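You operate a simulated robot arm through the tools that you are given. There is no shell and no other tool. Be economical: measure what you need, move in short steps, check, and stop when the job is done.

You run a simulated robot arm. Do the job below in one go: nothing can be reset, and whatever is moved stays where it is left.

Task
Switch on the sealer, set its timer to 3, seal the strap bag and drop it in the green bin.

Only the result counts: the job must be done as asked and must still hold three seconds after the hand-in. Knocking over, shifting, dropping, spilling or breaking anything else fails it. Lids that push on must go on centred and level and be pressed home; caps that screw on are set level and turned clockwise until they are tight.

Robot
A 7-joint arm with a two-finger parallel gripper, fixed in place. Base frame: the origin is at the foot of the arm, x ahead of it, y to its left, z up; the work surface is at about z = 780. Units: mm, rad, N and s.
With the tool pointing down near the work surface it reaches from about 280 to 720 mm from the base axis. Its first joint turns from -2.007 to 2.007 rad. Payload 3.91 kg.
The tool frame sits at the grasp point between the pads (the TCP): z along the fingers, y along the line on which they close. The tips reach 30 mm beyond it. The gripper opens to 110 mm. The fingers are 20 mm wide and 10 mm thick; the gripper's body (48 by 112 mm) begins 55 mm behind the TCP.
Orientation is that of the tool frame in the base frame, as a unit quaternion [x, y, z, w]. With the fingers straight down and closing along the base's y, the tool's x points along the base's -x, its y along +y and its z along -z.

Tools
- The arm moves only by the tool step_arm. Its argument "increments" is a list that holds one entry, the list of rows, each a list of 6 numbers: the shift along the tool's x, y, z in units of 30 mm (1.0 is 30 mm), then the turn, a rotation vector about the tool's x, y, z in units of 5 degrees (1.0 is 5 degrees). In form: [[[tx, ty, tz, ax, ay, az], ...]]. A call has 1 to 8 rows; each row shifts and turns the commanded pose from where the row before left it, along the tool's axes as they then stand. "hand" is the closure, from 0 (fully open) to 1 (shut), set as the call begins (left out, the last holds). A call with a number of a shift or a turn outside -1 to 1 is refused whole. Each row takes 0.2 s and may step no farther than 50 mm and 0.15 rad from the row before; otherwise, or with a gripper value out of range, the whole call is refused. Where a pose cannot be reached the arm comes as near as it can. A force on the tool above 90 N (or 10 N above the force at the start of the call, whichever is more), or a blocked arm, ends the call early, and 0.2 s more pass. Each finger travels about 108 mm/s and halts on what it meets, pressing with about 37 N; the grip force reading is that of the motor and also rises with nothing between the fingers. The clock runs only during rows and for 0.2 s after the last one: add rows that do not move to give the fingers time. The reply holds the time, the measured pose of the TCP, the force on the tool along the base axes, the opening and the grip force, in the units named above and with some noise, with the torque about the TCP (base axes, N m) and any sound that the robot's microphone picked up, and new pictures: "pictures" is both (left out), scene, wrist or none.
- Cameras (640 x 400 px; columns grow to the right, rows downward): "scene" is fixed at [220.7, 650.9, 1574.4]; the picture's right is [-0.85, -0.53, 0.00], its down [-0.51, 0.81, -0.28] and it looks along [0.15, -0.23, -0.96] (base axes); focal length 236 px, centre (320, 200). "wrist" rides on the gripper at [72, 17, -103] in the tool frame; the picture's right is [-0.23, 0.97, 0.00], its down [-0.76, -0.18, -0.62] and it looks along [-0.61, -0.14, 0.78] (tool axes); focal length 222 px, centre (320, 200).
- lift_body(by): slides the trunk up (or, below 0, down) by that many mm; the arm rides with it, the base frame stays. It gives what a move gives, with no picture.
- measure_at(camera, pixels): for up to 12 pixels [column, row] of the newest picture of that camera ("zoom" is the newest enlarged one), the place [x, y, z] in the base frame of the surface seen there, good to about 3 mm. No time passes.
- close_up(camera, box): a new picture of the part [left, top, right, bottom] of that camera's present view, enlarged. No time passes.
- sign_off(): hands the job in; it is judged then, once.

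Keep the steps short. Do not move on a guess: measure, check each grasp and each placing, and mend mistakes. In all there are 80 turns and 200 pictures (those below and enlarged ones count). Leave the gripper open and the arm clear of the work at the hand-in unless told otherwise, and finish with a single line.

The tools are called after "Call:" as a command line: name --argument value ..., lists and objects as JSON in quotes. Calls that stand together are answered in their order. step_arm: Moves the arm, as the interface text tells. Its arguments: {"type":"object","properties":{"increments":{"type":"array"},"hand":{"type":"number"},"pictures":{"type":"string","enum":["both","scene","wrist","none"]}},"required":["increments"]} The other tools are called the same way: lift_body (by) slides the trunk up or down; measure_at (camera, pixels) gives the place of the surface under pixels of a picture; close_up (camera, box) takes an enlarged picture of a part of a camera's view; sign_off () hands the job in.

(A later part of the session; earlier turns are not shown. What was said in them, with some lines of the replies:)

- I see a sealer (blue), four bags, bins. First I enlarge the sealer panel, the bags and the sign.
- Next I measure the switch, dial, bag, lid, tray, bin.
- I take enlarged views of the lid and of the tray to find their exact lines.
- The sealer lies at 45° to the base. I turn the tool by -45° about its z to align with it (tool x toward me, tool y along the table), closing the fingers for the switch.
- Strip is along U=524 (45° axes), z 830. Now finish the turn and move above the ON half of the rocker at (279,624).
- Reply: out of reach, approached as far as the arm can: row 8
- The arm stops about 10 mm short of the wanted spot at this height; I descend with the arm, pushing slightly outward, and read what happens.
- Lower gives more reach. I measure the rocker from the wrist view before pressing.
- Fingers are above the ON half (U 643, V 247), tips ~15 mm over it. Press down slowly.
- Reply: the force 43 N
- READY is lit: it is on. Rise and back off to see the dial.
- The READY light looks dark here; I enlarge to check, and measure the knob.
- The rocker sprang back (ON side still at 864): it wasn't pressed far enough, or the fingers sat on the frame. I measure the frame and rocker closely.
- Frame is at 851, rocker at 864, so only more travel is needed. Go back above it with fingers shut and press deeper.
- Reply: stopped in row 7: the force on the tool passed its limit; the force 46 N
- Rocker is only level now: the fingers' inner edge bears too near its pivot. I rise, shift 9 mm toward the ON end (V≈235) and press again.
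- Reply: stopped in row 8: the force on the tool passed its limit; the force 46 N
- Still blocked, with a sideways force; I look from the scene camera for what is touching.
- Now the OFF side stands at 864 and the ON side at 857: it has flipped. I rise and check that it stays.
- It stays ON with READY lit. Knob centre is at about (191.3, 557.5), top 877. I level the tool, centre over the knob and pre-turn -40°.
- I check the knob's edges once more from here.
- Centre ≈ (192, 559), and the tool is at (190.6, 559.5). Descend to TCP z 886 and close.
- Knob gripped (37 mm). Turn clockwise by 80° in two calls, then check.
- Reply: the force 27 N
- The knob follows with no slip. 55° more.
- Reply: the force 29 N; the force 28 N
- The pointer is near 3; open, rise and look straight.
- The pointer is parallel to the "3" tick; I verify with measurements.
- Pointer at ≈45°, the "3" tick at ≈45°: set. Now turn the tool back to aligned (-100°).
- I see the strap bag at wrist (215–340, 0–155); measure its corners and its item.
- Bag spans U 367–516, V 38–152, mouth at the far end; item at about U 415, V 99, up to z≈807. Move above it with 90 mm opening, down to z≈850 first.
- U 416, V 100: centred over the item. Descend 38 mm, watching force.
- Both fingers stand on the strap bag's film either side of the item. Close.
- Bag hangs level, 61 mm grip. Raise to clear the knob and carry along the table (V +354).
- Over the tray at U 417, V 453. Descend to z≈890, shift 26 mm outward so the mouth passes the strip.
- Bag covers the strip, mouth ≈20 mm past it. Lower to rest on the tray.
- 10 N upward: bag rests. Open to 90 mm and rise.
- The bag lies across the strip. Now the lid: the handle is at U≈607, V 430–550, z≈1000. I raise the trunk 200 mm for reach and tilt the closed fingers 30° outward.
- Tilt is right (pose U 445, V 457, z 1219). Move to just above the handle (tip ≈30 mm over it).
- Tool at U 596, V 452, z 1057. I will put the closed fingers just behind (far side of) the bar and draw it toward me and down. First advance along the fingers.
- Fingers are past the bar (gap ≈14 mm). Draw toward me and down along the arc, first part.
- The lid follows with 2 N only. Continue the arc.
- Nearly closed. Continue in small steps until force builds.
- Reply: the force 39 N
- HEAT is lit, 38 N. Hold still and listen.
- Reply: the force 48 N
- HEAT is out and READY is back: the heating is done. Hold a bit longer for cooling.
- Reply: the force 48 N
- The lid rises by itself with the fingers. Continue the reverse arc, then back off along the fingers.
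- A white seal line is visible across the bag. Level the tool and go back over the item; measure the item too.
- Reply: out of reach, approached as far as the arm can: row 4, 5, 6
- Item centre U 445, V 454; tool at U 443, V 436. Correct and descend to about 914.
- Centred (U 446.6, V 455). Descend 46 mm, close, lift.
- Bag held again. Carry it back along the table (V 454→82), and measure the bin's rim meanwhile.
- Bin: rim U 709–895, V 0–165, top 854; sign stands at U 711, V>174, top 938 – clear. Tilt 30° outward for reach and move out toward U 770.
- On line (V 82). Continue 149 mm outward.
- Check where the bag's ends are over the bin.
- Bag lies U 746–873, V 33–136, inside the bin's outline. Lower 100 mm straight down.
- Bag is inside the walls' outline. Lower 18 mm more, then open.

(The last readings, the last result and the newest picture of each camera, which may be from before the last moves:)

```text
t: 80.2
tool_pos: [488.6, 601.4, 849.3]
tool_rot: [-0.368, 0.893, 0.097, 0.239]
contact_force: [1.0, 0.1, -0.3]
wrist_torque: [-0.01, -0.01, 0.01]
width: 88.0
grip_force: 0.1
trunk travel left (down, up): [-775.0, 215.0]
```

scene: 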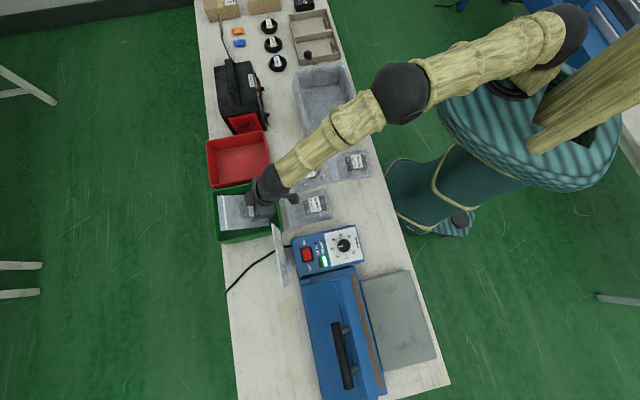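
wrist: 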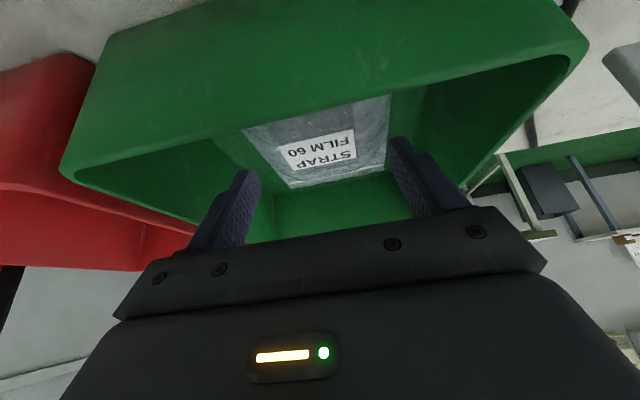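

The bag is in the bin. Rise straight up, then withdraw.

Call:
step_arm --increments '[[[-0.417, 0, -0.72, 0, 0, 0], [-0.417, 0, -0.72, 0, 0, 0], [-0.417, 0, -0.72, 0, 0, 0], [-0.417, 0, -0.72, 0, 0, 0], [-0.417, 0, -0.72, 0, 0, 0], [0.3, 0, -0.9, 0, 0, 0], [0.6, 0, -0.9, 0, 0, 0], [0.6, 0, -0.9, 0, 0, 0]]]' --pictures "none"

Call:
step_arm --increments '[[[0.8, 0, -0.5, 0, 0, 0], [0.8, 0, -0.5, 0, 0, 0], [0.8, 0, -0.5, 0, 0, 0], [0.8, 0, -0.5, 0, 0, 0], [0.8, 0, -0.5, 0, 0, 0], [0.8, 0, -0.5, 0, 0, 0], [0.8, 0, -0.5, 0, 0, 0], [0.8, 0, -0.5, 0, 0, 0]]]' --hand 0 --pictures "both"

Call:
close_up --camera "scene" --box '[200, 160, 380, 280]'

```text
t: 82.0
tool_pos: [427.7, 546.4, 1022.9]
tool_rot: [-0.369, 0.893, 0.098, 0.24]
contact_force: [-0.1, -0.5, 0.0]
wrist_torque: [-0.03, -0.03, -0.04]
width: 88.3
grip_force: 0.1
trunk travel left (down, up): [-775.0, 215.0]
```

```text
t: 83.8
tool_pos: [268.7, 387.6, 1030.6]
tool_rot: [-0.367, 0.893, 0.098, 0.241]
contact_force: [0.1, -0.3, -0.4]
wrist_torque: [0.01, 0.02, 0.01]
width: 110.1
grip_force: 0.0
trunk travel left (down, up): [-775.0, 215.0]
```

scene: 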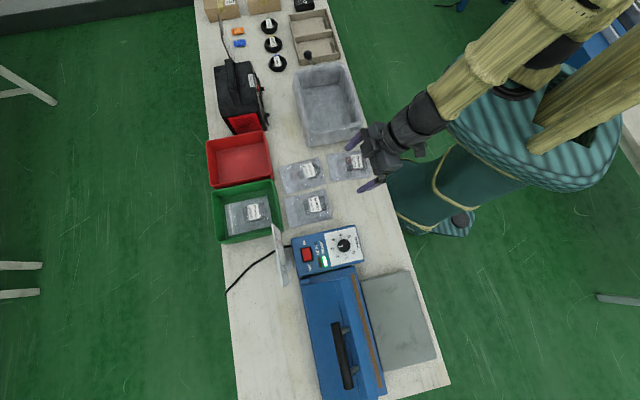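
wrist: 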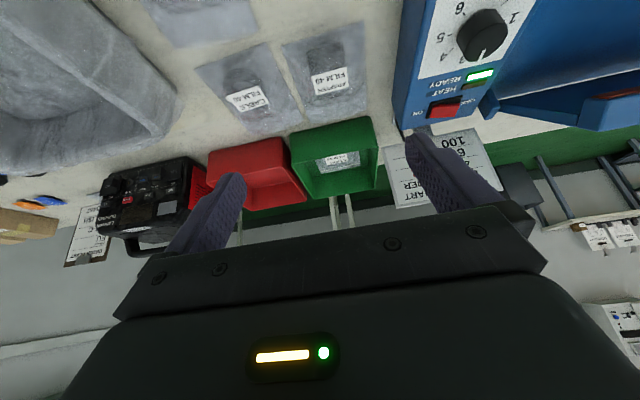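

```text
3.33 times, centred on (290, 220) of scene
```

zoom: 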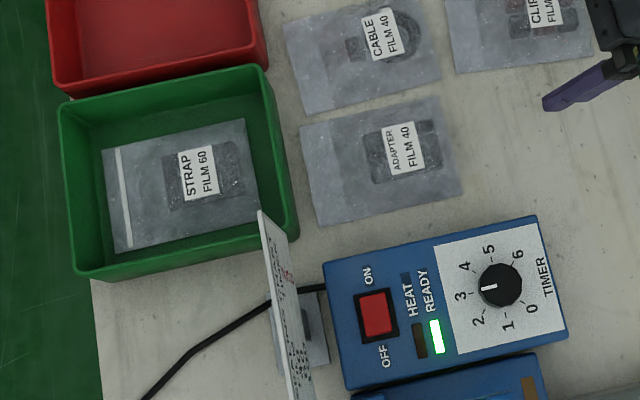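

The bag lies sealed in the green bin, everything else in place. One last check of the dial pointer.

Call:
close_up --camera "scene" --box '[326, 228, 366, 262]'

```text
11.76 times, centred on (346, 245) of scene
```

zoom: 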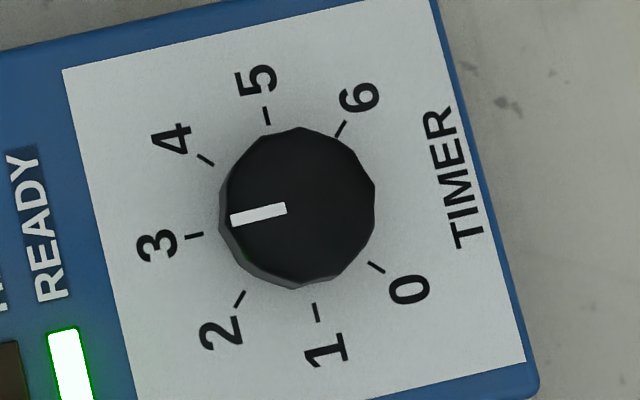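

The pointer is parallel to the "3" tick and the arm is clear with the gripper open, so I hand the job in.

Call:
sign_off

```text
The job is handed in.
```

Sealer on, timer at 3, the strap bag sealed and lying in the green bin; job handed in.
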